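You operate a simulated robot arm through the tools that you are given. There is no shell and no other tool. Be economical: measure what you need, move in short steps, check, and stop when the job is done.

The job below is to be done with a simulated robot arm. You get a single attempt, and the scene is never put back.

Task
Take the wedge from the table end of the side bench and put it on the tall table top. Take the weight from the corner end of the side bench and put it on the table end of the side bench. Close the sliding lid. Put the red-headed rivet on the small table away on the stern end of the long bench. Take the flat template from the port rear bench top and leave it on the small table. Take the batten on the store bench and put it away on the door end of the left wall bench. Put the block labelled "72" from the left wall bench on the oil end of the bending bench and the block marked "75" on the back corner of the bending bench. The order is free. Set down upright: weight, red-headed rivet.

The check looks at the end state, three seconds after you hand in, the way a careful person would. Anything else that was tipped, shoved, dropped, spilled or broken makes it a failure. Lids that push on must go on centred and level and be pressed home; caps that screw on are set level and turned clockwise until they are tight.

Robot
A 6-joint arm with a four-finger gripper on a trunk, on a base that drives. Base frame: it is fixed to the floor where the robot stands at the start and does not move with it; the origin is under the middle of the robot, x ahead of it, y to its left, z up; the surface under the hand at the start is at about z = 86. Readings come in cm, rad, newtons and seconds.
With the tool pointing down near the work surface it reaches from about 10 to 92 cm from the robot's upright axis, wherever it stands. Its first joint turns from -2.897 to 2.897 rad. Places, roughly: back corner of the bending bench (30x22 cm) [-568, 162, 86]; batten (30x3x2 cm) [-560, -170, 90]; block [-575, 400, 100]; door end of the left wall bench [-560, 630, 90]; flat template [-350, -325, 75]; oil end of the bending bench [-540, 20, 90]; red-headed rivet (3x3x5 cm) [-300, -120, 80]; sliding lid [10, -310, 90]; small table [-330, -120, 70]; stern end of the long bench [-380, 690, 50]; table end of the side bench [60, -20, 90]; tall table [10, 170, 90]; wedge (11x5x4 cm) [50, -20, 90]; weight (11x5x7 cm) [70, -110, 90]. Payload 3.43 kg.
The tool frame sits at the grasp point between the pads (the TCP): z along the fingers, y along the line on which they close. The tips reach 3 cm beyond it. Largest opening 12 cm; the body of the gripper starts 8.5 cm behind the TCP.
Orientation is told as [roll, pitch, yaw] about the base's x, y, z axes, in that order, counted from this pose: with the fingers straight down and closing along the base's y, the tool's x points along the base's -x, its y along +y and its z along -z.

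Tools
- The arm moves only by the tool send_rows. Its argument "rows" is a list of rows, each an object (a shift or turn left out is 0, a gripper value left out holds the last) with "travel": the shift along the tool's x, y, z in m, a list of three; "delta_rot": the turn, a rotation vector about the tool's x, y, z in rad, a list of three; "claw": the gripper command, from -1 (shut) to 1 (fully open), values between in proportion. In form: [{"travel": [dx, dy, dz], "delta_rot": [rx, ry, rz], "claw": claw}, ...]. A call has 1 to 20 rows; each row shifts and turns the commanded pose from where the row before left it, along the tool's axes as they then stand. Each row takes 0.2 s and may step no farther than 5 cm and 0.15 rad from the row before; otherwise, or with a gripper value out of range, the whole call is refused. A pose out of reach is approached as far as the arm can. The call stops where the force on the tool passes 40 N (or 10 N more than at its start, if that is more) or the arm is blocked; 0.2 s more then pass. The fingers move at their own pace and stop on an object; they squeeze with about 30 N. The grip force told is the motor's: it shows also when the fingers shut on nothing. Time passes only in rows, and 0.2 s behind the last, so rows that do not move let the fingers close. It gives the time, the measured TCP pose, the force on the tool (base axes), the opening and the grip force at its end, in the units of the frame above (readings bear some noise), with the torque about the TCP (base axes, N m) and any sound that the robot's microphone picked up.
- Cameras (640 x 400 px; columns grow to the right, rows downward): "scene" is now at [6.55, 16.05, 157.15]; the picture's right is [-0.42, -0.91, 0.00], its down [-0.39, 0.18, -0.90] and it looks along [0.82, -0.38, -0.43] (base axes); focal length 214 px, centre (320, 200). "wrist" rides on the gripper at [7.1, -1.7, -12.1] in the tool frame; the picture's right is [0.23, 0.97, 0.00], its down [-0.81, 0.19, -0.55] and it looks along [-0.54, 0.13, 0.83] (tool axes); focal length 275 px, centre (320, 200).
- capture(camera): a new picture of that camera. The clock stands still meanwhile.
- slide_trunk(by): slides the trunk up (or, below 0, down) by that many cm; the arm and the scene camera ride with it, the base frame stays. It gives what a move gives, with no picture.
- steer(legs): drives the robot by 1 to 6 legs, each [ahead, left, turn to the left] in cm, cm and rad, along the robot's own axes; the way and the turn of a leg run together, so that a leg with both is an arc; at most 150 cm and 3.142 rad a leg. The arm and the cameras ride along, it lands a little off, and it stops where it bumps. It gives what a move gives.
- pan_tilt(pan, tilt): turns the head with the scene camera to pan (to the left, within 2.094 rad either way) and tilt (down, from -0.506 to 1.204), counted from straight ahead of the robot. It gives what a move gives.
- point_at(camera, pixels): for up to 12 pixels [column, row] of the newest picture of that camera ("zoom" is the newest enlarged one), the place [x, y, z] in the base frame of the surface seen there, good to about 0.2 cm. The clock stands still meanwhile.
- enlarge(camera, box): a new picture of the part [left, top, right, bottom] of that camera's present view, enlarged. The clock stands still meanwhile.
- close_job(): hands the job in; it is judged then, once.

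Work in short steps. Measure before you move; look again where a grasp or a placing could have gone wrong, and mend it. You have 145 turns and 188 pictures in all, those below and enlarged ones among them. Open the gripper and draw the arm clear of the work before you hand the job in, unless the task says otherwise; then end with one line.

The tools are called after "Request:" as a command line: name --argument value ..., lists and objects as JSON in quotes. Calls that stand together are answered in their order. send_rows: Moves the arm, as the interface text tells. Its arguments: {"type":"object","properties":{"rows":{"type":"array","items":{"type":"object","properties":{"travel":{"type":"array","items":{"type":"number"}},"delta_rot":{"type":"array","items":{"type":"number"}},"claw":{"type":"number"}}}}},"required":["rows"]} The other tools are called the same way: slide_trunk (by) slides the trunk up or down; steer (legs) drives the base; pan_tilt (pan, tilt) turns the head that bears the scene camera; capture (camera) takes a picture; point_at (camera, pixels) gives the place of the surface under pixels of a picture; enlarge (camera, box) takes an enlarged picture of a part of a camera's view; close_job () hands the job in.

At the start:

```text
time: 0.0
tool_pos: [50.63, 20.82, 122.54]
ee_rot: [-0.001, 0.001, 0.0]
wrist_force: [-0.4, -0.1, 1.0]
ft_torque: [-0.03, -0.02, 0.0]
grip_width: 12.0
grasp_force: 0.0
trunk travel left (down, up): [-12.5, 41.5]
robot x, y, heading: [0.0, 0.13, -0.003]
head pan, tilt: [2.1, 1.201]
```

scene: 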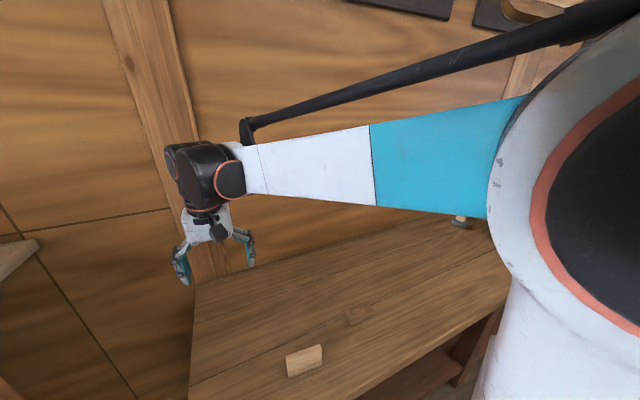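
wrist: 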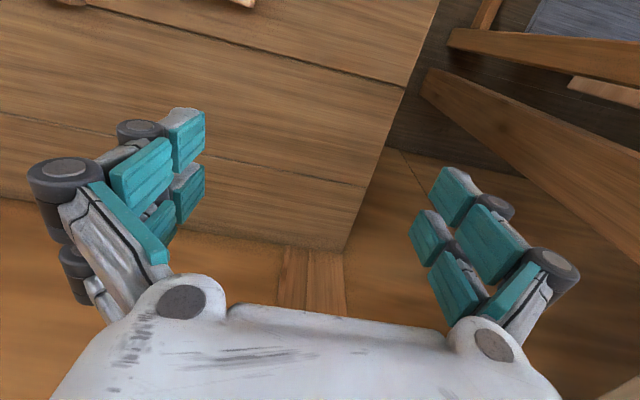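

The scene picture shows the wedge at about (304,360) on the side bench and perhaps the weight at (461,222). I'll measure them and the bench surface.

Request:
point_at --camera "scene" --pixels '[[304, 360], [288, 358], [322, 348], [290, 376], [324, 363], [461, 222], [350, 320], [195, 285], [380, 395]]'

Request:
pan_tilt --pan -0.7 --tilt 0.7

Request:
capture --camera "scene"

```text
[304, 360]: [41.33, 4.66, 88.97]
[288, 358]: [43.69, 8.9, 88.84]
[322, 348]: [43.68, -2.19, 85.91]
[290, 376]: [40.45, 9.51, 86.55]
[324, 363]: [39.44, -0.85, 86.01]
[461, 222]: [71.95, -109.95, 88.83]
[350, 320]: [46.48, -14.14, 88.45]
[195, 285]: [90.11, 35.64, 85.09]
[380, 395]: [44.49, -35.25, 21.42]
```

```text
time: 2.5
tool_pos: [50.56, 20.83, 122.52]
ee_rot: [-0.001, -0.001, -0.001]
wrist_force: [-0.7, -0.9, -0.6]
ft_torque: [0.03, -0.01, -0.01]
grip_width: 11.99
grasp_force: 0.0
trunk travel left (down, up): [-12.5, 41.5]
robot x, y, heading: [0.53, -0.16, -0.003]
head pan, tilt: [-0.7, 0.7]
```

```text
185 pictures are left
```

scene: 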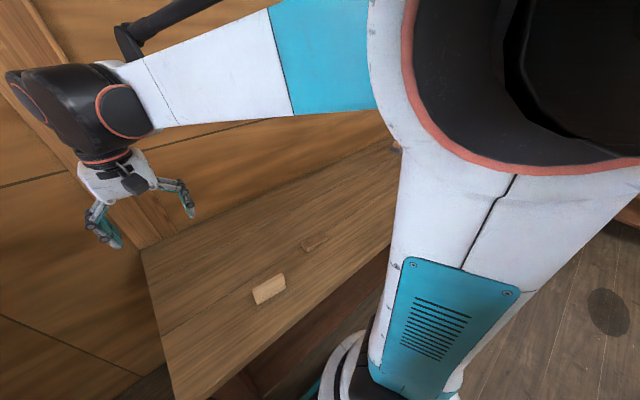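

I see two wooden things at (268,290) and (315,242). I'll enlarge to tell which is the wedge.

Request:
enlarge --camera "scene" --box '[220, 200, 380, 320]'

```text
3.33 times, centred on (300, 260) of scene
```

zoom: 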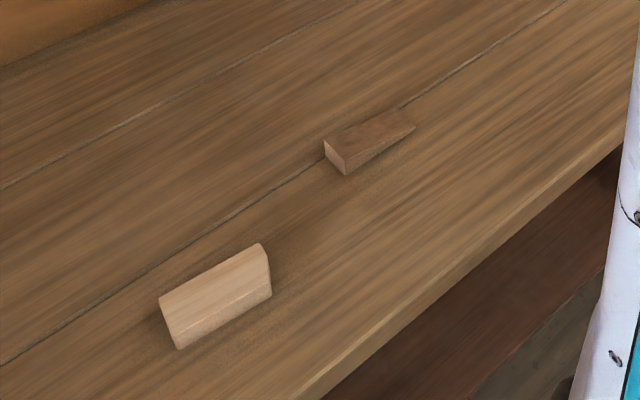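

The dark wedge is at zoom (370,140), thick end at (335,160). Measure its corners.

Request:
point_at --camera "zoom" --pixels '[[326, 144], [344, 162], [344, 174], [396, 111], [412, 127], [370, 134], [265, 245], [270, 290], [165, 300], [180, 346], [345, 200], [420, 100]]'

```text
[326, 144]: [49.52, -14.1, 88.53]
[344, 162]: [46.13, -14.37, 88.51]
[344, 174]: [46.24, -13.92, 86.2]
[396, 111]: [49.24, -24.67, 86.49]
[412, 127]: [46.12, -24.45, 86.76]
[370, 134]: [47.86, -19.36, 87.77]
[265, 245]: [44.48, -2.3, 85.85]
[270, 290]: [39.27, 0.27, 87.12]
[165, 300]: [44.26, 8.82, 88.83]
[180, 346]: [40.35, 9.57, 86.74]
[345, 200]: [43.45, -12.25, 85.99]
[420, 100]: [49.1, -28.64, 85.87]
```

The wedge spans x 46.1–49.4, y −14 to −24.6, z 86–88.5. I'll move over its thick half and turn so the fingers close along x.

Request:
send_rows --rows '[{"travel": [0.014, -0.047, 0.01], "claw": 1}, {"travel": [0.014, -0.047, 0.01]}, {"travel": [0, -0.048, 0.01]}, {"travel": [0, -0.048, 0.01]}, {"travel": [0, -0.048, 0.01]}, {"travel": [0, -0.048, 0.01]}, {"travel": [0, -0.048, 0.02]}, {"travel": [0, -0.048, 0.02]}, {"delta_rot": [0, 0, 0.143]}, {"delta_rot": [0, 0, 0.143]}, {"delta_rot": [0, 0, 0.143]}, {"delta_rot": [0, 0, 0.143]}, {"delta_rot": [0, 0, 0.143]}, {"delta_rot": [0, 0, 0.143]}, {"delta_rot": [0, 0, 0.143]}, {"delta_rot": [0, 0, 0.143]}, {"delta_rot": [0, 0, 0.143]}, {"delta_rot": [0, 0, 0.143]}]'

Request:
send_rows --rows '[{"delta_rot": [0, 0, 0.14]}, {}]'

Request:
capture --camera "wrist"

```text
refused: row 7 steps farther than a row can; nothing moved
```

```text
time: 3.1
tool_pos: [50.61, 20.7, 122.63]
ee_rot: [0.001, -0.002, -0.141]
wrist_force: [-0.4, 0.1, -0.2]
ft_torque: [0.0, -0.01, 0.0]
grip_width: 12.01
grasp_force: 0.1
trunk travel left (down, up): [-12.5, 41.5]
robot x, y, heading: [-0.15, 0.07, 0.0]
head pan, tilt: [-0.7, 0.7]
```

```text
183 pictures are left
```

wrist: 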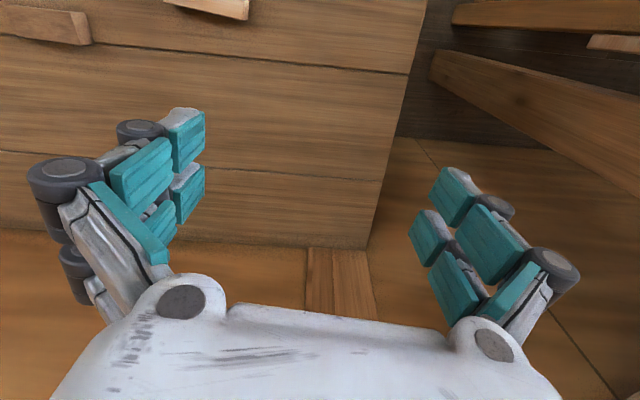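

The step was too long in one row; only the small turn ran (yaw −0.141). I'll turn the rest, then shift along the turned axes.

Request:
send_rows --rows '[{"delta_rot": [0, 0, 0.143]}, {"delta_rot": [0, 0, 0.143]}, {"delta_rot": [0, 0, 0.143]}, {"delta_rot": [0, 0, 0.143]}, {"delta_rot": [0, 0, 0.143]}, {"delta_rot": [0, 0, 0.143]}, {"delta_rot": [0, 0, 0.143]}, {"delta_rot": [0, 0, 0.143]}, {"delta_rot": [0, 0, 0.143]}, {"delta_rot": [0, 0, 0.143]}, {"travel": [-0.042, -0.003, 0.02]}, {"travel": [-0.042, -0.003, 0.02]}, {"travel": [-0.042, -0.003, 0.02]}, {"travel": [-0.042, -0.003, 0.02]}, {"travel": [-0.042, -0.003, 0.02]}, {"travel": [-0.042, -0.003, 0.02]}, {"travel": [-0.042, -0.003, 0.02]}, {"travel": [-0.042, -0.003, 0.02]}, {"travel": [-0.046, -0.004, 0.015]}, {}]'

Request:
capture --camera "wrist"

```text
time: 7.3
tool_pos: [47.96, -17.44, 105.05]
ee_rot: [0.001, 0.0, -1.568]
wrist_force: [0.2, -1.2, 0.5]
ft_torque: [0.03, -0.03, -0.03]
grip_width: 12.0
grasp_force: 0.1
trunk travel left (down, up): [-12.5, 41.5]
robot x, y, heading: [0.32, 0.31, -0.001]
head pan, tilt: [-0.7, 0.7]
```

```text
182 pictures are left
```

wrist: 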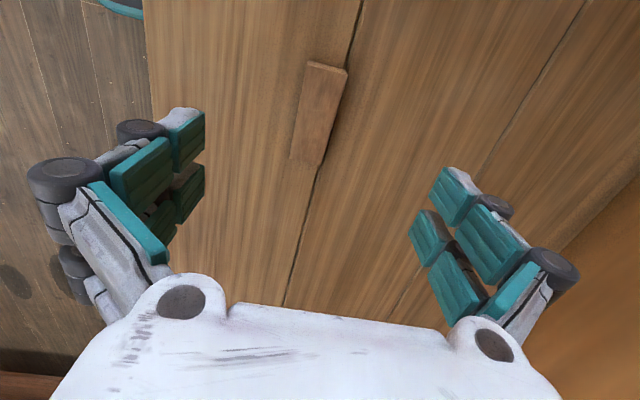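

The wedge shows at (318,110) between the fingers. Measure its corners from here.

Request:
point_at --camera "wrist" --pixels '[[308, 64], [346, 70], [292, 158], [318, 165], [326, 110], [318, 85], [312, 140], [280, 110]]'

```text
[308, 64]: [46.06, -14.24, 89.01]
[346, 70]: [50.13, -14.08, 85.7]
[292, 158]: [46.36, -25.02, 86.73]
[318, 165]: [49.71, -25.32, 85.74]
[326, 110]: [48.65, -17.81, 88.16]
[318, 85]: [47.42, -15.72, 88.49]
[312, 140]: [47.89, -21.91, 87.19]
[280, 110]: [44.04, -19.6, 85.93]
```

Centre x ≈ 47.9, aligned. Descend to z ≈ 89.4 and close.

Request:
send_rows --rows '[{"travel": [0, 0, 0.04]}, {"travel": [0, 0, 0.04]}, {"travel": [0, 0, 0.04]}, {"travel": [0, 0, 0.025]}, {"travel": [0, 0, 0.012]}, {"claw": -1}, {"claw": -1}, {"claw": -1}, {"claw": -1}]'

Request:
send_rows --rows '[{"travel": [0, 0, -0.03]}, {"travel": [0, 0, -0.04]}, {"travel": [0, 0, -0.04]}, {"travel": [0, 0, -0.04]}, {"travel": [0, 0, -0.04]}, {"travel": [0, 0, -0.04]}]'

Request:
capture --camera "wrist"

Request:
pan_tilt --pan 1.57 --tilt 0.4

Request:
capture --camera "scene"

```text
time: 9.3
tool_pos: [47.92, -17.31, 89.45]
ee_rot: [-0.001, 0.0, -1.57]
wrist_force: [0.1, -0.3, -0.5]
ft_torque: [0.03, 0.0, -0.03]
grip_width: 3.91
grasp_force: 29.8
trunk travel left (down, up): [-12.5, 41.5]
robot x, y, heading: [-0.18, -0.09, -0.007]
head pan, tilt: [-0.7, 0.7]
```

```text
time: 10.7
tool_pos: [47.91, -17.37, 112.44]
ee_rot: [0.0, 0.001, -1.57]
wrist_force: [0.0, -0.1, -0.5]
ft_torque: [0.01, 0.0, 0.01]
grip_width: 3.89
grasp_force: 30.1
trunk travel left (down, up): [-12.5, 41.5]
robot x, y, heading: [-0.0, -0.07, -0.002]
head pan, tilt: [-0.7, 0.7]
```

```text
181 pictures are left
```

wrist: 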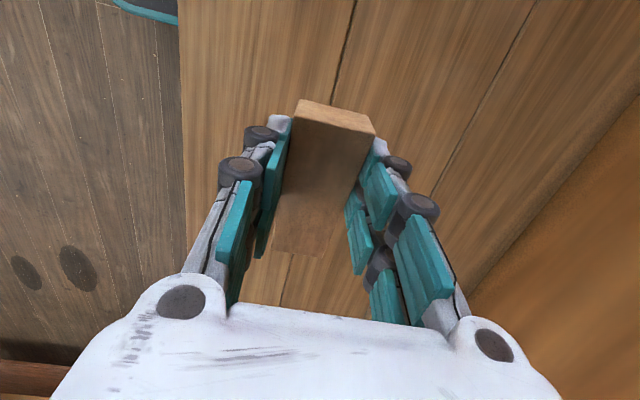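

```text
time: 12.8
tool_pos: [48.03, -17.42, 112.31]
ee_rot: [0.0, 0.003, -1.569]
wrist_force: [0.0, -0.6, -0.7]
ft_torque: [0.04, -0.02, 0.01]
grip_width: 3.91
grasp_force: 30.0
trunk travel left (down, up): [-12.5, 41.5]
robot x, y, heading: [-0.12, 0.2, 0.001]
head pan, tilt: [1.571, 0.4]
```

```text
180 pictures are left
```

scene: 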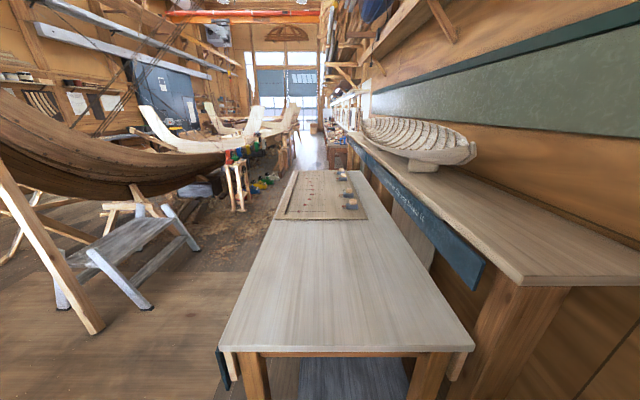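

Wedge held (3.9 cm). The tall table is seen ahead to the left; measure its top.

Request:
point_at --camera "scene" --pixels '[[220, 345], [472, 347], [300, 172], [365, 172], [330, 290], [330, 240], [285, 218], [368, 218], [585, 280], [150, 305], [480, 155], [350, 345]]'

Request:
enlarge --camera "scene" --box '[200, 160, 480, 360]'

```text
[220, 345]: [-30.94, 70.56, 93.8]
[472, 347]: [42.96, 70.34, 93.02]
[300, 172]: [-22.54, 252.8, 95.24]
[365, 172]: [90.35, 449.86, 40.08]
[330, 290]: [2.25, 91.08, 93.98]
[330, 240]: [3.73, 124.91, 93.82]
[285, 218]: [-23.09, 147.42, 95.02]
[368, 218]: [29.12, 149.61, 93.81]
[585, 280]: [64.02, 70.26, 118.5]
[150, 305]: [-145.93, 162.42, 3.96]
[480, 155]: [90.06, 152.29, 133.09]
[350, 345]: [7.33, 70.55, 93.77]
```

```text
2.00 times, centred on (340, 260) of scene
```

zoom: 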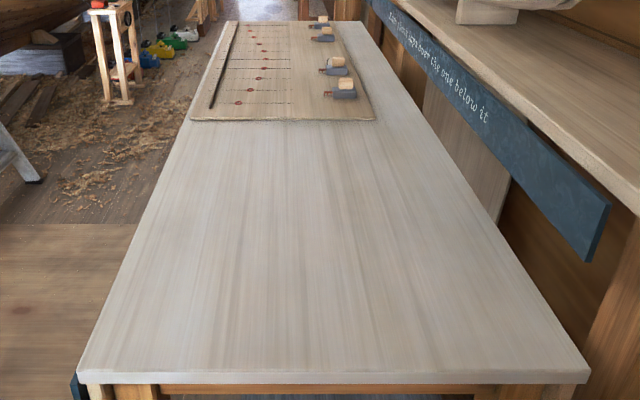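

The tall table top is z ≈ 93.9, near edge y = 70.5, x −31..43, and empty near that edge. I'll turn the robot left with the arm riding along, then go ahead 22 cm.

Request:
steer --legs '[[0, 0, 1.57], [22, 0, 0]]'

Request:
pan_tilt --pan 0 --tilt 0.6

Request:
capture --camera "scene"

```text
time: 18.3
tool_pos: [16.76, 70.08, 112.3]
ee_rot: [0.001, 0.002, 0.009]
wrist_force: [0.0, -0.1, -0.7]
ft_torque: [-0.01, 0.01, -0.03]
grip_width: 3.92
grasp_force: 30.2
trunk travel left (down, up): [-12.5, 41.5]
robot x, y, heading: [-0.63, 21.79, 1.578]
head pan, tilt: [1.571, 0.4]
```

```text
time: 19.9
tool_pos: [16.72, 70.08, 112.27]
ee_rot: [0.0, 0.0, 0.008]
wrist_force: [-0.8, 0.5, -0.7]
ft_torque: [0.01, 0.03, -0.01]
grip_width: 3.92
grasp_force: 30.1
trunk travel left (down, up): [-12.5, 41.5]
robot x, y, heading: [-0.2, 21.79, 1.577]
head pan, tilt: [0.0, 0.6]
```

```text
178 pictures are left
```

scene: 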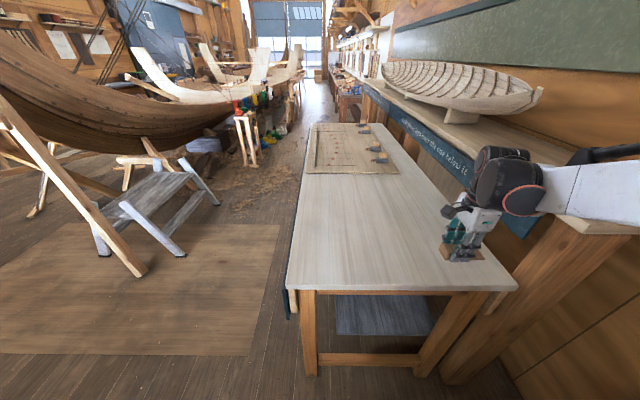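

The wedge is just past the near table edge. I'll shift it left and forward first (away from the shelf), then look.

Request:
send_rows --rows '[{"travel": [0.04, 0.02, 0]}, {"travel": [0.04, 0.02, 0]}, {"travel": [0.04, 0.025, 0]}, {"travel": [0.04, 0.025, 0]}, {"travel": [0.03, 0.03, 0]}, {"travel": [0, 0.04, 0]}, {"travel": [0, 0.03, 0.03]}, {}]'

Request:
capture --camera "scene"

Request:
capture --camera "wrist"

```text
time: 21.8
tool_pos: [-2.55, 88.79, 109.41]
ee_rot: [-0.001, 0.0, 0.011]
wrist_force: [-0.9, 1.3, -0.9]
ft_torque: [0.03, 0.0, -0.01]
grip_width: 3.92
grasp_force: 30.2
trunk travel left (down, up): [-12.5, 41.5]
robot x, y, heading: [-0.21, 22.18, 1.579]
head pan, tilt: [0.0, 0.6]
```

```text
177 pictures are left
```

scene: 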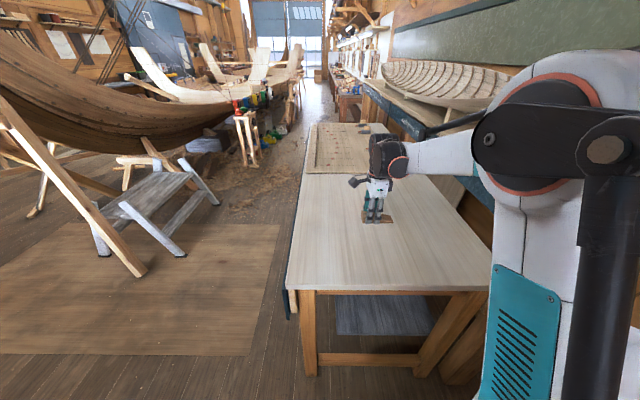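

```text
176 pictures are left
```

wrist: 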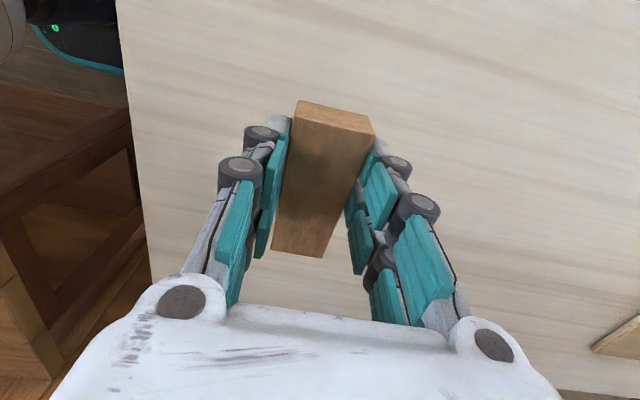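

Clear over the table at (−2.5, 88.8). Descend to z ≈ 97.5 and release.

Request:
send_rows --rows '[{"travel": [0, 0, 0.04]}, {"travel": [0, 0, 0.04]}, {"travel": [0, 0, 0.025]}, {"travel": [0, 0, 0.009]}, {"travel": [0, 0, 0.005]}, {}]'

Request:
capture --camera "wrist"

```text
time: 23.1
tool_pos: [-2.54, 88.84, 97.5]
ee_rot: [0.001, 0.001, 0.012]
wrist_force: [0.4, 0.1, -1.7]
ft_torque: [0.0, 0.01, 0.01]
grip_width: 3.92
grasp_force: 29.7
trunk travel left (down, up): [-12.5, 41.5]
robot x, y, heading: [0.04, 21.78, 1.577]
head pan, tilt: [0.0, 0.6]
```

```text
175 pictures are left
```

wrist: 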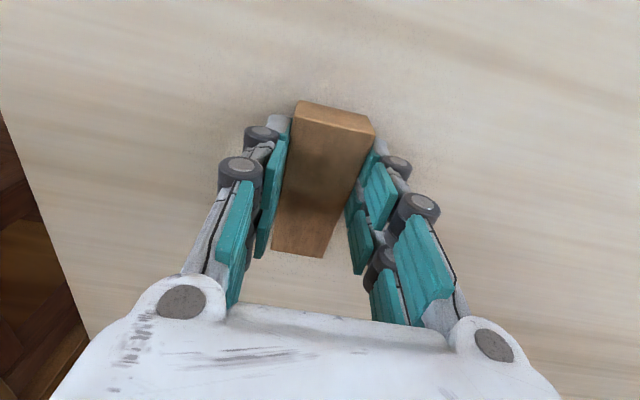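

Almost at the surface; ease down 0.2 cm more, release, and rise.

Request:
send_rows --rows '[{"travel": [0, 0, 0.002]}, {"claw": -0.2}, {"claw": 1}, {"claw": 1}, {}, {"travel": [0, 0, -0.04]}, {"travel": [0, 0, -0.04]}, {"travel": [0, 0, -0.04]}, {"travel": [0, -0.04, -0.03]}, {"travel": [0, -0.04, -0.03]}]'

Request:
enlarge --camera "scene" --box '[280, 120, 520, 300]'

Request:
pan_tilt --pan -2.09 --tilt 0.5

Request:
capture --camera "scene"

```text
time: 25.4
tool_pos: [-2.46, 80.83, 115.46]
ee_rot: [-0.001, 0.001, 0.009]
wrist_force: [-0.5, 0.0, 0.4]
ft_torque: [0.04, 0.01, 0.0]
grip_width: 11.99
grasp_force: 0.0
trunk travel left (down, up): [-12.5, 41.5]
robot x, y, heading: [-0.18, 21.85, 1.582]
head pan, tilt: [0.0, 0.6]
```

```text
2.22 times, centred on (400, 210) of scene
```

zoom: 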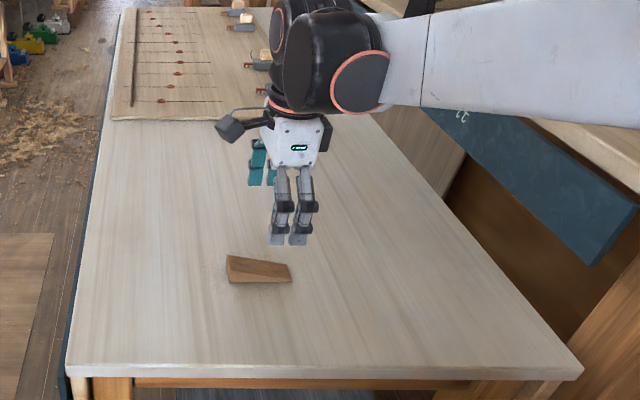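

```text
time: 27.3
tool_pos: [-2.47, 80.93, 115.28]
ee_rot: [-0.002, -0.001, 0.01]
wrist_force: [-0.8, 0.6, 0.0]
ft_torque: [0.03, 0.01, -0.03]
grip_width: 12.0
grasp_force: 0.2
trunk travel left (down, up): [-12.5, 41.5]
robot x, y, heading: [-0.17, 22.05, 1.577]
head pan, tilt: [-2.089, 0.499]
```

```text
173 pictures are left
```

scene: 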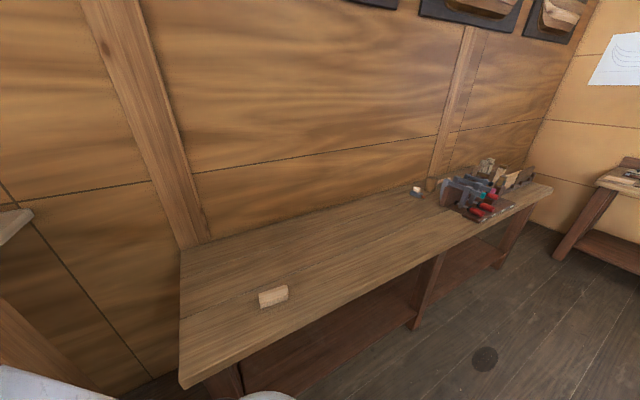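

Wedge sits well on the tall table. The weight is near (416,190); back out, face the side bench again, and enlarge it.

Request:
enlarge --camera "scene" --box '[380, 140, 560, 240]'

Request:
steer --legs '[[-22, 0, 0], [0, 0, -1.58], [0, -80, 0]]'

Request:
pan_tilt --pan -0.5 --tilt 0.6

Request:
capture --camera "scene"

Request:
capture --camera "wrist"

```text
3.56 times, centred on (470, 190) of scene
```

zoom: 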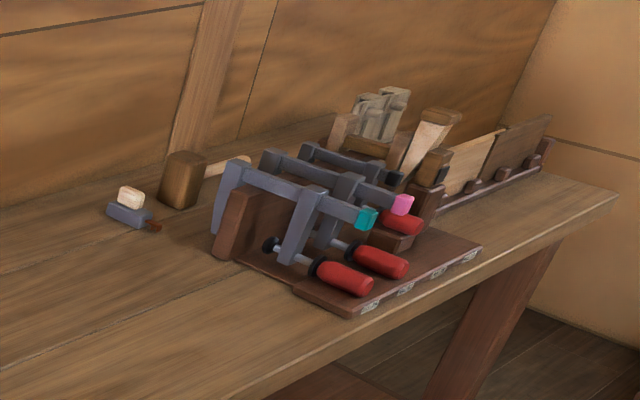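

```text
time: 36.7
tool_pos: [58.92, -77.81, 115.27]
ee_rot: [0.001, -0.001, -1.571]
wrist_force: [-0.1, 0.5, -0.6]
ft_torque: [-0.04, 0.01, 0.02]
grip_width: 12.02
grasp_force: 0.1
trunk travel left (down, up): [-12.5, 41.5]
robot x, y, heading: [-0.12, -79.36, -0.002]
head pan, tilt: [-2.089, 0.499]
```

```text
time: 38.4
tool_pos: [58.93, -77.77, 115.4]
ee_rot: [0.0, 0.003, -1.574]
wrist_force: [0.3, -0.1, 0.1]
ft_torque: [-0.01, 0.0, 0.01]
grip_width: 11.99
grasp_force: 0.0
trunk travel left (down, up): [-12.5, 41.5]
robot x, y, heading: [-0.3, -79.18, -0.004]
head pan, tilt: [-0.499, 0.6]
```

```text
171 pictures are left
```

scene: 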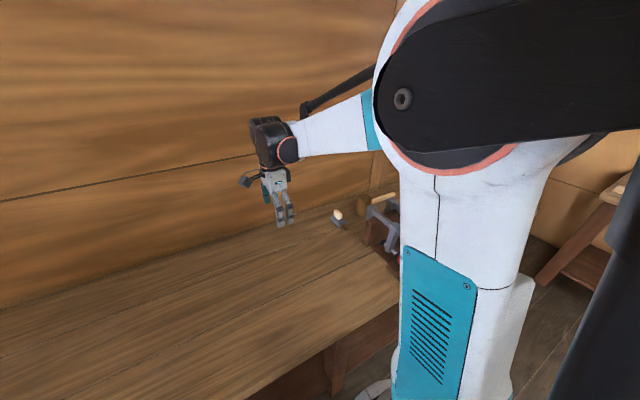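

```text
170 pictures are left
```

wrist: 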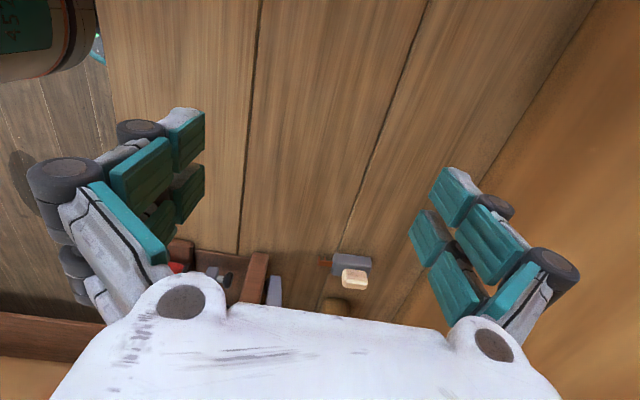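

The weight (grey body with a pale knob and small hook) is at wrist (352,268). Enlarge and measure.

Request:
enlarge --camera "wrist" --box '[270, 230, 430, 330]'

Request:
point_at --camera "zoom" --pixels '[[330, 160], [275, 140], [255, 100], [405, 110], [400, 150], [210, 132], [290, 190], [385, 190], [335, 230], [270, 330], [330, 205], [200, 220]]'

Request:
enlarge --camera "scene" --box '[310, 180, 410, 260]'

```text
4.00 times, centred on (350, 280) of wrist
```

zoom: 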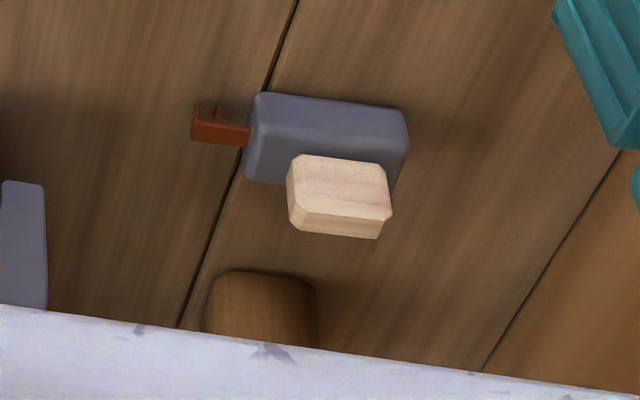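

```text
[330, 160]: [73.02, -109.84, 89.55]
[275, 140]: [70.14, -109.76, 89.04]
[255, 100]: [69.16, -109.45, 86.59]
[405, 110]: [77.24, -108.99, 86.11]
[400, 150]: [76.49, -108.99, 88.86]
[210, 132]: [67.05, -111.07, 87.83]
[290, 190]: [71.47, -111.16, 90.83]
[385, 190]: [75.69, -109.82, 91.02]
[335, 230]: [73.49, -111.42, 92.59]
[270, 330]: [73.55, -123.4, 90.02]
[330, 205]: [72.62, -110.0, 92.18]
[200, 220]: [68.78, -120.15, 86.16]
```

```text
5.00 times, centred on (360, 220) of scene
```

zoom: 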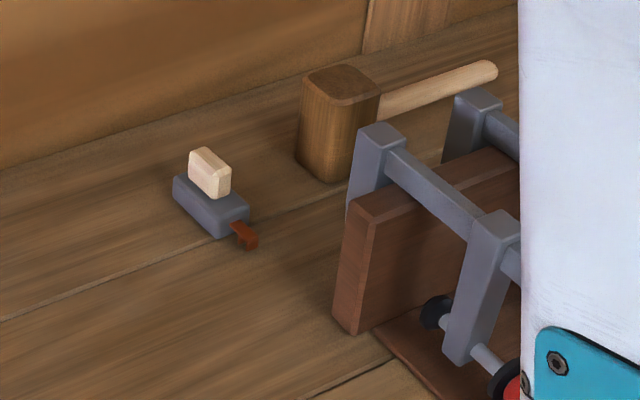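

The weight's wooden handle spans x 71.3–75.8 at z 89–92.6, and the mallet stands behind at y < −116. I'll grip the handle along x; move above it first and re-measure.

Request:
send_rows --rows '[{"travel": [-0.04, 0.02, 0]}, {"travel": [-0.04, 0.02, 0]}, {"travel": [-0.04, 0.02, 0]}, {"travel": [-0.04, 0.02, 0]}, {"travel": [-0.04, 0.02, 0]}, {"travel": [-0.04, 0.02, 0]}, {"travel": [-0.03, 0.026, 0.02], "claw": 0.5}, {"travel": [0, 0, 0.04]}, {}]'

Request:
capture --camera "wrist"

Request:
enlarge --camera "wrist" --box '[240, 60, 400, 160]'

```text
time: 40.4
tool_pos: [73.3, -104.88, 109.33]
ee_rot: [0.001, -0.002, -1.574]
wrist_force: [0.3, 0.4, 0.1]
ft_torque: [0.01, -0.03, 0.01]
grip_width: 8.99
grasp_force: 0.0
trunk travel left (down, up): [-12.5, 41.5]
robot x, y, heading: [-0.2, -79.48, -0.002]
head pan, tilt: [-0.499, 0.6]
```

```text
167 pictures are left
```

wrist: 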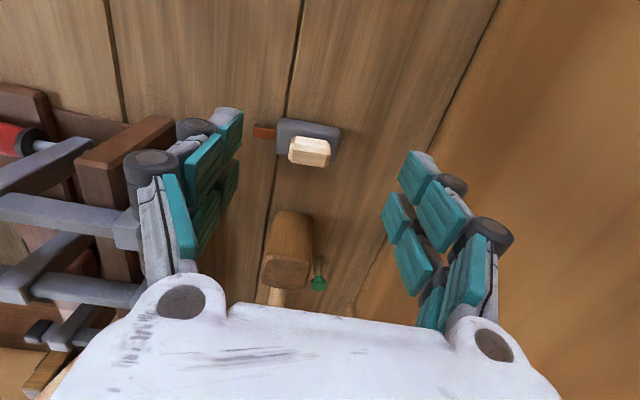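

```text
4.00 times, centred on (320, 110) of wrist
```

zoom: 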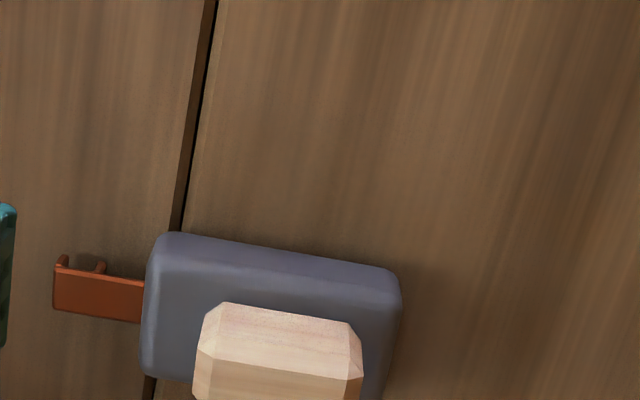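

The weight is at wrist (308,148). Measure handle top, body and mallet.

Request:
point_at --camera "wrist" --pixels '[[292, 139], [329, 143], [291, 152], [327, 156], [310, 160], [292, 160], [324, 165], [282, 122], [338, 130], [280, 150], [290, 260], [275, 283]]'

```text
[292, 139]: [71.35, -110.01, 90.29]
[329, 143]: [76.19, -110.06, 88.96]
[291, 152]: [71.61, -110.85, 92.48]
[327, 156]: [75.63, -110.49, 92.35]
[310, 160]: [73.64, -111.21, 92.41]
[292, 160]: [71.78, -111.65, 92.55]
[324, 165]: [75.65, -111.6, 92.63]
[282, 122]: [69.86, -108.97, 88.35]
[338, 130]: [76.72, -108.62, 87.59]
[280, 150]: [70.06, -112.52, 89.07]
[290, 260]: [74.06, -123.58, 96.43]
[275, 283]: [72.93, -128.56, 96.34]
```

Handle centre (73.6, −111.0), top 92.5, body top 89.1. Move over, descend to z ≈ 92.6 and close.

Request:
send_rows --rows '[{"travel": [-0.031, 0.003, 0]}, {"travel": [-0.03, 0, 0]}, {"travel": [0, 0, 0.04]}, {"travel": [0, 0, 0.04]}, {"travel": [0, 0, 0.04]}, {"travel": [0, 0, 0.03]}, {"travel": [0, 0, 0.017]}, {}, {"claw": -1}, {"claw": -1}, {"claw": -1}]'

Request:
capture --camera "wrist"

```text
time: 42.8
tool_pos: [73.71, -110.96, 92.64]
ee_rot: [0.0, 0.0, -1.573]
wrist_force: [-1.8, 0.3, 0.7]
ft_torque: [0.18, 0.03, 0.14]
grip_width: 4.76
grasp_force: 29.9
trunk travel left (down, up): [-12.5, 41.5]
robot x, y, heading: [0.06, -79.01, -0.005]
head pan, tilt: [-0.499, 0.6]
```

```text
165 pictures are left
```

wrist: 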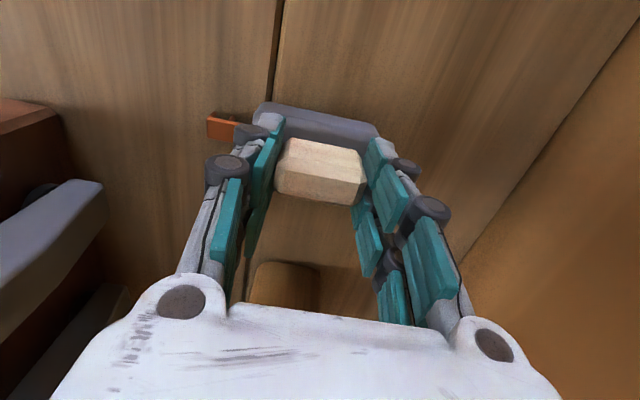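

Handle gripped at 4.76 cm. Lift and drive left 85 cm.

Request:
send_rows --rows '[{"travel": [0, 0, -0.02]}, {"travel": [0, 0, -0.03]}, {"travel": [0, 0, -0.04]}, {"travel": [0, 0, -0.04]}, {"travel": [0, -0.04, -0.02]}, {"travel": [0, -0.04, 0]}]'

Request:
steer --legs '[[0, 85, 0]]'

Request:
capture --camera "wrist"

Request:
pan_tilt --pan -0.4 --tilt 0.7

Request:
capture --camera "scene"

```text
time: 44.2
tool_pos: [65.82, -110.69, 107.78]
ee_rot: [0.001, -0.001, -1.572]
wrist_force: [-0.6, -0.6, -6.9]
ft_torque: [-0.06, -0.08, 0.04]
grip_width: 4.79
grasp_force: 30.0
trunk travel left (down, up): [-12.5, 41.5]
robot x, y, heading: [-0.01, -79.55, -0.002]
head pan, tilt: [-0.499, 0.6]
```

```text
time: 48.7
tool_pos: [66.14, -26.67, 107.53]
ee_rot: [0.0, -0.001, -1.58]
wrist_force: [0.5, 0.3, -7.0]
ft_torque: [-0.03, -0.07, -0.02]
grip_width: 4.76
grasp_force: 29.9
trunk travel left (down, up): [-12.5, 41.5]
robot x, y, heading: [0.17, 5.3, -0.01]
head pan, tilt: [-0.499, 0.6]
```

```text
164 pictures are left
```

wrist: 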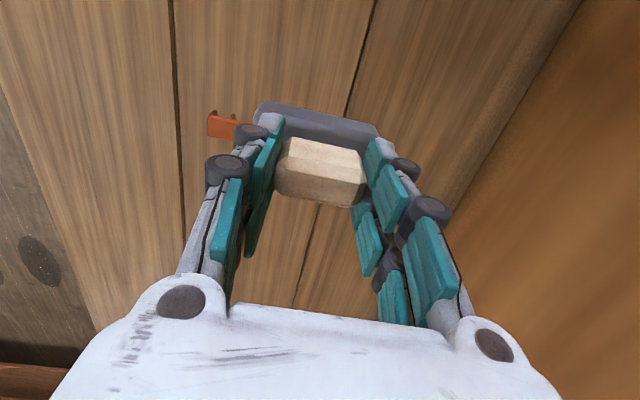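

```text
time: 49.3
tool_pos: [66.3, -26.54, 107.73]
ee_rot: [0.001, -0.001, -1.58]
wrist_force: [-0.2, 0.2, -7.2]
ft_torque: [-0.01, -0.05, 0.01]
grip_width: 4.81
grasp_force: 30.5
trunk travel left (down, up): [-12.5, 41.5]
robot x, y, heading: [0.68, 5.26, -0.015]
head pan, tilt: [-0.4, 0.7]
```

```text
163 pictures are left
```

scene: 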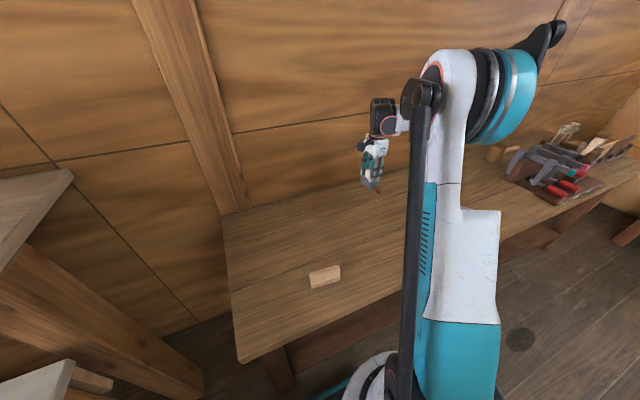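

Clear bench here. Shift to (61, −19), descend to z ≈ 92.9, then check the contact.

Request:
send_rows --rows '[{"travel": [0.04, -0.025, 0]}, {"travel": [0.035, -0.025, 0]}, {"travel": [0, 0, 0.04]}, {"travel": [0, 0, 0.04]}, {"travel": [0, 0, 0.04]}, {"travel": [0, 0, 0.02]}, {"travel": [0, 0, 0.007]}, {}, {}]'

Request:
capture --camera "wrist"

```text
time: 51.3
tool_pos: [61.27, -19.24, 92.89]
ee_rot: [-0.001, 0.001, -1.581]
wrist_force: [0.3, 0.5, -6.1]
ft_torque: [0.0, -0.05, -0.01]
grip_width: 4.75
grasp_force: 30.3
trunk travel left (down, up): [-12.5, 41.5]
robot x, y, heading: [0.42, 5.47, -0.014]
head pan, tilt: [-0.4, 0.7]
```

```text
162 pictures are left
```

wrist: 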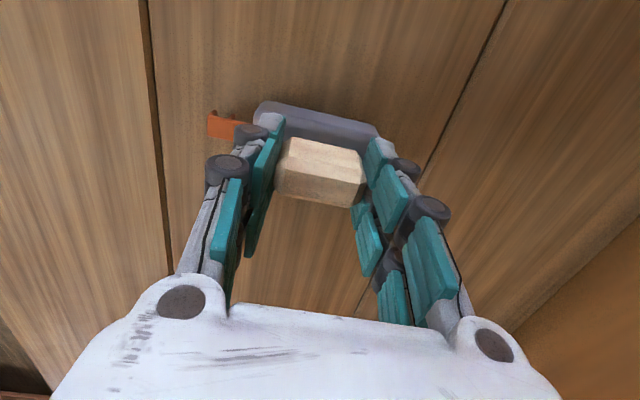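

Still hanging by its weight (−6.1 N). Ease down in 1 mm steps till the load shifts.

Request:
send_rows --rows '[{"travel": [0, 0, 0.001]}, {"travel": [0, 0, 0.001]}, {"travel": [0, 0, 0.001]}, {}]'

```text
time: 52.3
tool_pos: [61.31, -19.17, 92.78]
ee_rot: [-0.001, 0.0, -1.58]
wrist_force: [-0.5, -0.5, -6.9]
ft_torque: [0.0, -0.03, 0.01]
grip_width: 4.76
grasp_force: 29.8
trunk travel left (down, up): [-12.5, 41.5]
robot x, y, heading: [0.21, 5.22, -0.01]
head pan, tilt: [-0.4, 0.7]
```

Request:
send_rows --rows '[{"travel": [0, 0, 0.001]}, {"travel": [0, 0, 0.001]}, {}]'

```text
time: 53.1
tool_pos: [61.27, -19.03, 92.59]
ee_rot: [0.001, 0.001, -1.58]
wrist_force: [9.8, -2.9, 21.1]
ft_torque: [-0.1, -0.35, 0.21]
grip_width: 4.79
grasp_force: 29.7
trunk travel left (down, up): [-12.5, 41.5]
robot x, y, heading: [0.33, 5.43, -0.013]
head pan, tilt: [-0.4, 0.7]
```

Contact now (+21 N). Release, rise, draw back, and check the weight; also look toward the lid.

Request:
send_rows --rows '[{"claw": -0.1}, {"claw": 0.3}, {"claw": 0.3}, {"travel": [0, 0, -0.03]}, {"travel": [0, 0, -0.04]}, {"travel": [0, 0, -0.04]}, {"travel": [0, 0, -0.04]}, {"travel": [0, 0, -0.04]}, {"travel": [0, -0.04, -0.03]}, {"travel": [0, -0.04, -0.03]}, {"travel": [0, -0.04, 0]}, {"travel": [0, -0.04, 0]}]'

Request:
capture --camera "scene"

Request:
pan_tilt --pan -1.6 --tilt 0.3

Request:
capture --camera "scene"

Request:
pan_tilt --pan -2.09 --tilt 0.3

Request:
capture --camera "scene"

```text
time: 55.7
tool_pos: [45.27, -18.8, 117.56]
ee_rot: [0.0, 0.002, -1.579]
wrist_force: [-0.2, 0.6, -0.6]
ft_torque: [-0.02, 0.01, -0.02]
grip_width: 7.78
grasp_force: 0.1
trunk travel left (down, up): [-12.5, 41.5]
robot x, y, heading: [0.87, 5.31, -0.01]
head pan, tilt: [-0.4, 0.7]
```

```text
161 pictures are left
```

scene: 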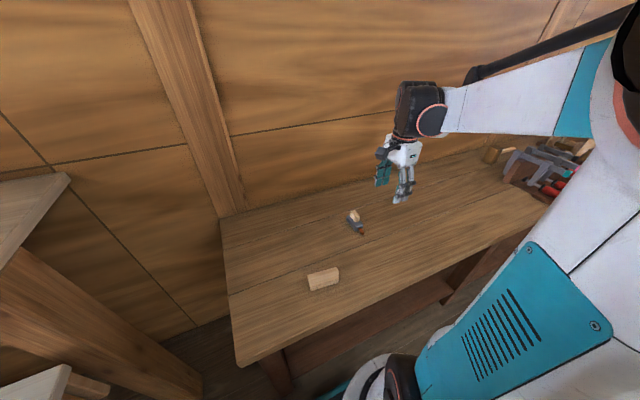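

```text
time: 57.1
tool_pos: [45.28, -18.81, 117.42]
ee_rot: [0.001, 0.0, -1.579]
wrist_force: [0.3, -0.7, -0.2]
ft_torque: [-0.02, 0.02, 0.0]
grip_width: 7.8
grasp_force: 0.1
trunk travel left (down, up): [-12.5, 41.5]
robot x, y, heading: [0.61, 5.2, -0.011]
head pan, tilt: [-1.6, 0.3]
```

```text
160 pictures are left
```

scene: 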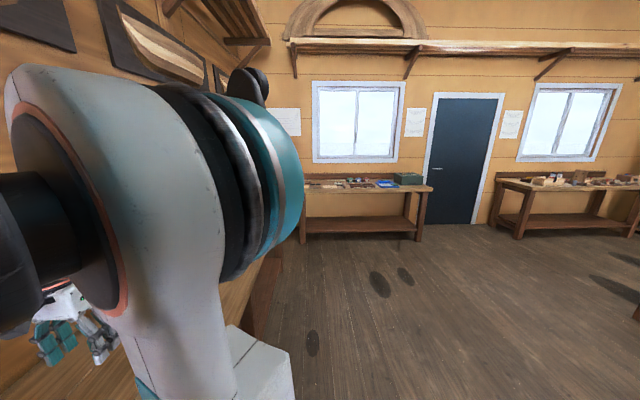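

```text
time: 58.1
tool_pos: [45.17, -18.82, 117.53]
ee_rot: [0.001, 0.0, -1.58]
wrist_force: [0.5, -0.3, -0.7]
ft_torque: [0.01, 0.05, 0.01]
grip_width: 7.78
grasp_force: 0.1
trunk travel left (down, up): [-12.5, 41.5]
robot x, y, heading: [0.65, 5.34, -0.013]
head pan, tilt: [-2.089, 0.3]
```

```text
159 pictures are left
```

scene: 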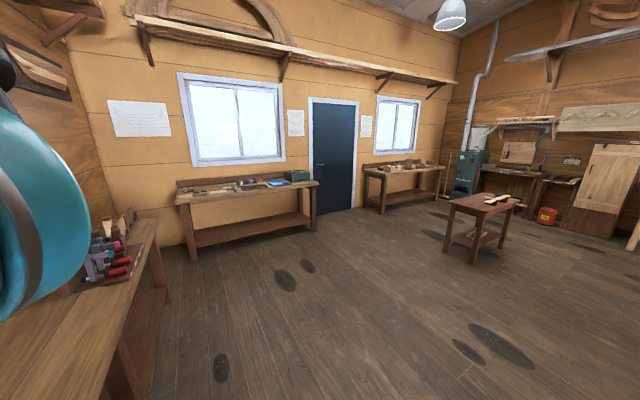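

Weight is upright on the table end. The lid is on the bench under the left window; turn right and drive toward it, then look.

Request:
steer --legs '[[-15, 0, 0], [0, 0, -1.56], [130, 0, 0], [80, 0, 0]]'

Request:
pan_tilt --pan 0 --tilt 0.5

Request:
capture --camera "scene"

```text
time: 73.2
tool_pos: [-36.95, -249.32, 117.62]
ee_rot: [0.0, 0.002, -3.128]
wrist_force: [0.5, 0.6, 0.7]
ft_torque: [-0.01, 0.01, 0.01]
grip_width: 7.79
grasp_force: 0.0
trunk travel left (down, up): [-12.5, 41.5]
robot x, y, heading: [-13.93, -203.92, -1.557]
head pan, tilt: [-2.089, 0.3]
```

```text
time: 75.2
tool_pos: [-36.96, -249.4, 117.43]
ee_rot: [0.002, 0.001, -3.132]
wrist_force: [-0.7, -0.5, 0.5]
ft_torque: [0.01, -0.02, 0.0]
grip_width: 7.81
grasp_force: 0.1
trunk travel left (down, up): [-12.5, 41.5]
robot x, y, heading: [-13.86, -204.07, -1.563]
head pan, tilt: [0.0, 0.499]
```

```text
158 pictures are left
```

scene: 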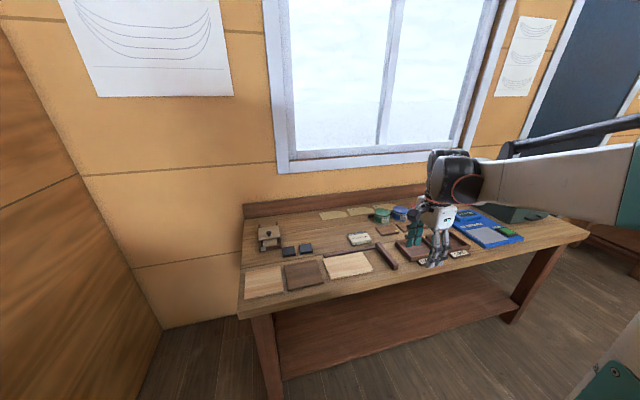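

Bench contents visible; enlarge the left and right parts to find the sliding lid.

Request:
enlarge --camera "scene" --box '[230, 190, 420, 310]'

Request:
enlarge --camera "scene" --box '[370, 180, 590, 290]'

```text
3.33 times, centred on (325, 250) of scene
```

zoom: 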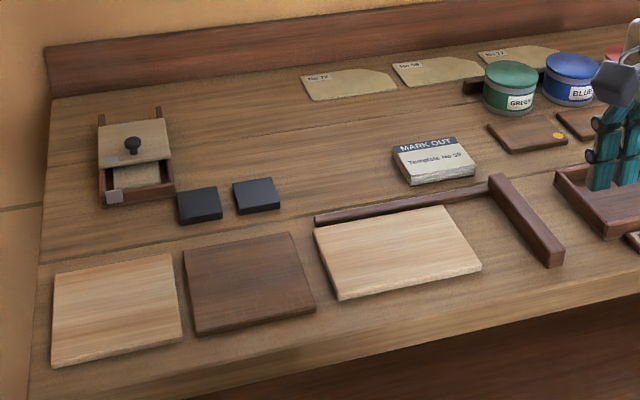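

```text
2.91 times, centred on (480, 235) of scene
```

zoom: 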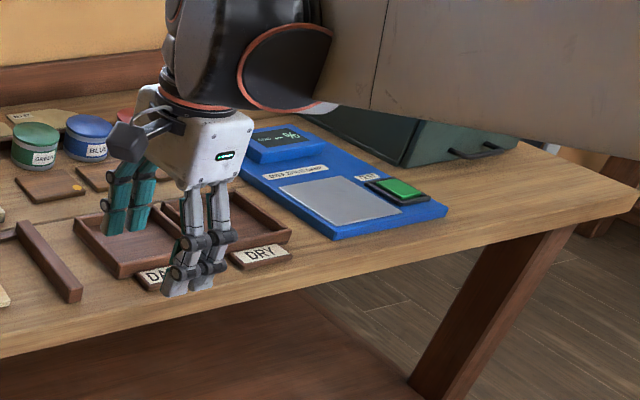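

The small box at scene (270,237) has a knobbed lid standing partly open toward the front. Enlarge more and measure.

Request:
enlarge --camera "scene" --box '[250, 215, 300, 255]'

Request:
point_at --camera "zoom" --pixels '[[230, 150], [240, 190], [130, 175], [320, 170], [130, 255], [320, 240], [220, 280], [150, 300], [220, 320], [330, 290], [130, 90], [300, 80]]'

```text
10.00 times, centred on (275, 235) of scene
```

zoom: 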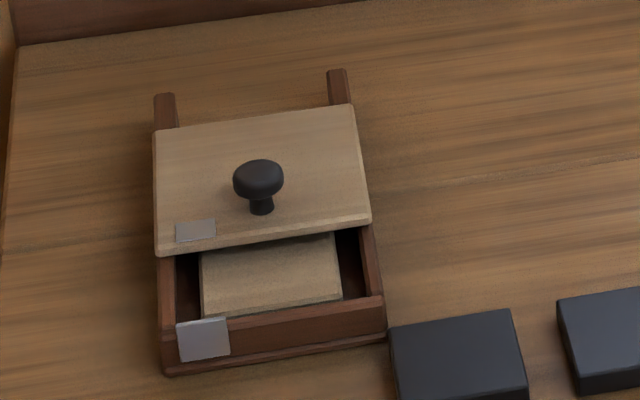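

```text
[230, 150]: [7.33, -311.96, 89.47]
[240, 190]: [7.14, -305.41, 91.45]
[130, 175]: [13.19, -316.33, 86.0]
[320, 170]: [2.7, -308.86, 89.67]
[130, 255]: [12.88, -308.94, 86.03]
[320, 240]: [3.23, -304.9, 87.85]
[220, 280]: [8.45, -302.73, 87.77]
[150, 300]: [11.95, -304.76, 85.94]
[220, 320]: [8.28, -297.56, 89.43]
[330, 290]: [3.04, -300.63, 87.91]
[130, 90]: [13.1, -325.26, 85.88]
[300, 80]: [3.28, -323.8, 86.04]
```

The lid must slide along +y about the length of the gap. Measure the edges precisely.

Request:
point_at --camera "zoom" --pixels '[[160, 248], [368, 220], [157, 135], [350, 108], [258, 165], [240, 182], [280, 180], [260, 205], [190, 320], [375, 300], [365, 250], [165, 100]]'

```text
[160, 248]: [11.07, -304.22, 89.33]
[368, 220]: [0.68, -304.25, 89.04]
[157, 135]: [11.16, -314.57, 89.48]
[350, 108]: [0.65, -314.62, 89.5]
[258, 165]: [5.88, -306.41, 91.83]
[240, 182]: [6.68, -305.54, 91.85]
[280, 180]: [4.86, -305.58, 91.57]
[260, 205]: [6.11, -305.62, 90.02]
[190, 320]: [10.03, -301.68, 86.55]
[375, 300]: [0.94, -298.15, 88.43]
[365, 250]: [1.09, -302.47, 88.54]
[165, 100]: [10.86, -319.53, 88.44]
```

Lid: x 0.65–11.1, y −314.6 to −304.2, top z 89.5; the body ends near y −297.8, so it must slide about +6.3 cm. Drive nearer and bring the hand over the knob.

Request:
steer --legs '[[30, 0, 0]]'

Request:
send_rows --rows '[{"travel": [0.045, 0, 0]}, {"travel": [0.045, 0, 0]}, {"travel": [0.045, 0, 0]}, {"travel": [0.045, 0, 0]}, {"travel": [0.045, 0.01, 0]}, {"travel": [0.045, 0.01, 0]}, {"travel": [0.045, 0.01, 0]}, {"travel": [0.045, 0.01, 0]}, {"travel": [0.045, 0.02, 0]}, {"travel": [0.0, 0.03, 0.03]}, {"travel": [0.0, 0.03, 0.03]}, {}]'

Request:
capture --camera "wrist"

Request:
capture --camera "scene"

```text
time: 77.3
tool_pos: [-36.76, -279.12, 117.39]
ee_rot: [0.0, 0.0, -3.132]
wrist_force: [-0.4, -0.5, -0.1]
ft_torque: [0.01, 0.01, 0.0]
grip_width: 7.79
grasp_force: 0.0
trunk travel left (down, up): [-12.5, 41.5]
robot x, y, heading: [-13.34, -234.05, -1.565]
head pan, tilt: [0.0, 0.499]
```

```text
time: 79.9
tool_pos: [3.87, -290.9, 111.4]
ee_rot: [0.001, 0.0, -3.13]
wrist_force: [-0.7, 0.2, -0.1]
ft_torque: [0.03, 0.02, -0.02]
grip_width: 7.8
grasp_force: 0.0
trunk travel left (down, up): [-12.5, 41.5]
robot x, y, heading: [-13.24, -233.87, -1.564]
head pan, tilt: [0.0, 0.499]
```

```text
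154 pictures are left
```

wrist: 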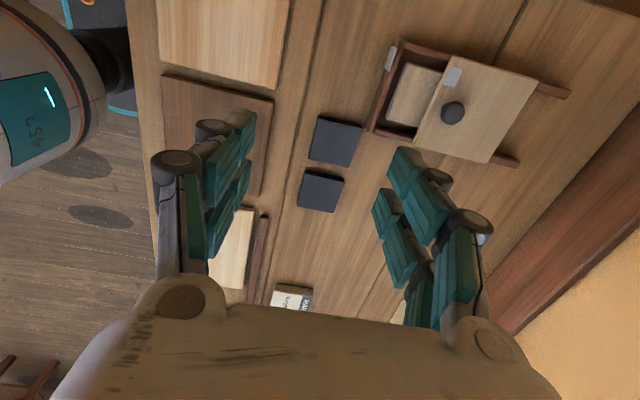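

```text
153 pictures are left
```

scene: 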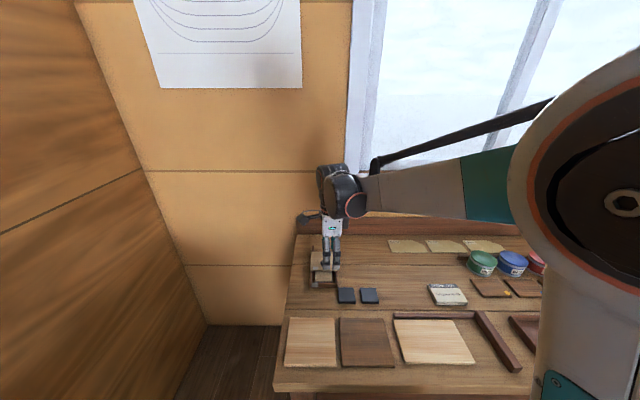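

The box shows clearly from the wrist: knob at (453,112), two-piece frame with rails. Enlarge and measure.

Request:
enlarge --camera "wrist" --box '[350, 20, 590, 170]'

Request:
point_at --camera "zoom" --pixels '[[275, 245], [275, 225], [275, 270], [250, 245], [300, 245], [265, 100], [170, 318], [490, 165], [375, 378], [135, 50], [45, 280], [580, 190]]'

```text
2.67 times, centred on (470, 95) of wrist
```

zoom: 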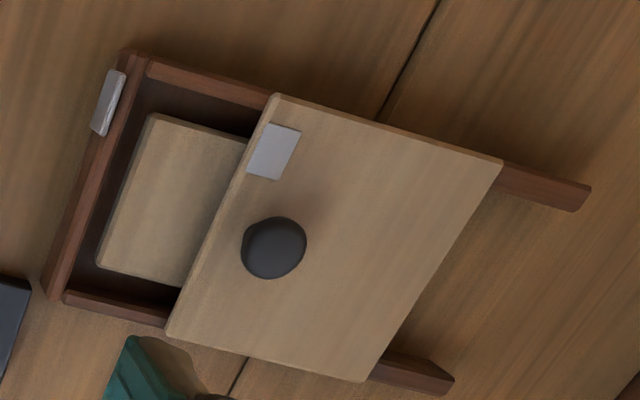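

```text
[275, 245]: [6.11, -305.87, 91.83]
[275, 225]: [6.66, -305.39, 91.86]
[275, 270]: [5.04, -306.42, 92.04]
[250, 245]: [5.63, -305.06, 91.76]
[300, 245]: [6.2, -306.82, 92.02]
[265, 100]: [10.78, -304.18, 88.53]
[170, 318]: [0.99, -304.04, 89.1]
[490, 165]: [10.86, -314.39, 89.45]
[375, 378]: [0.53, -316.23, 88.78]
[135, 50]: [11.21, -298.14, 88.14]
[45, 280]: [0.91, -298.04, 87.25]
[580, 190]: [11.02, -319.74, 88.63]
```

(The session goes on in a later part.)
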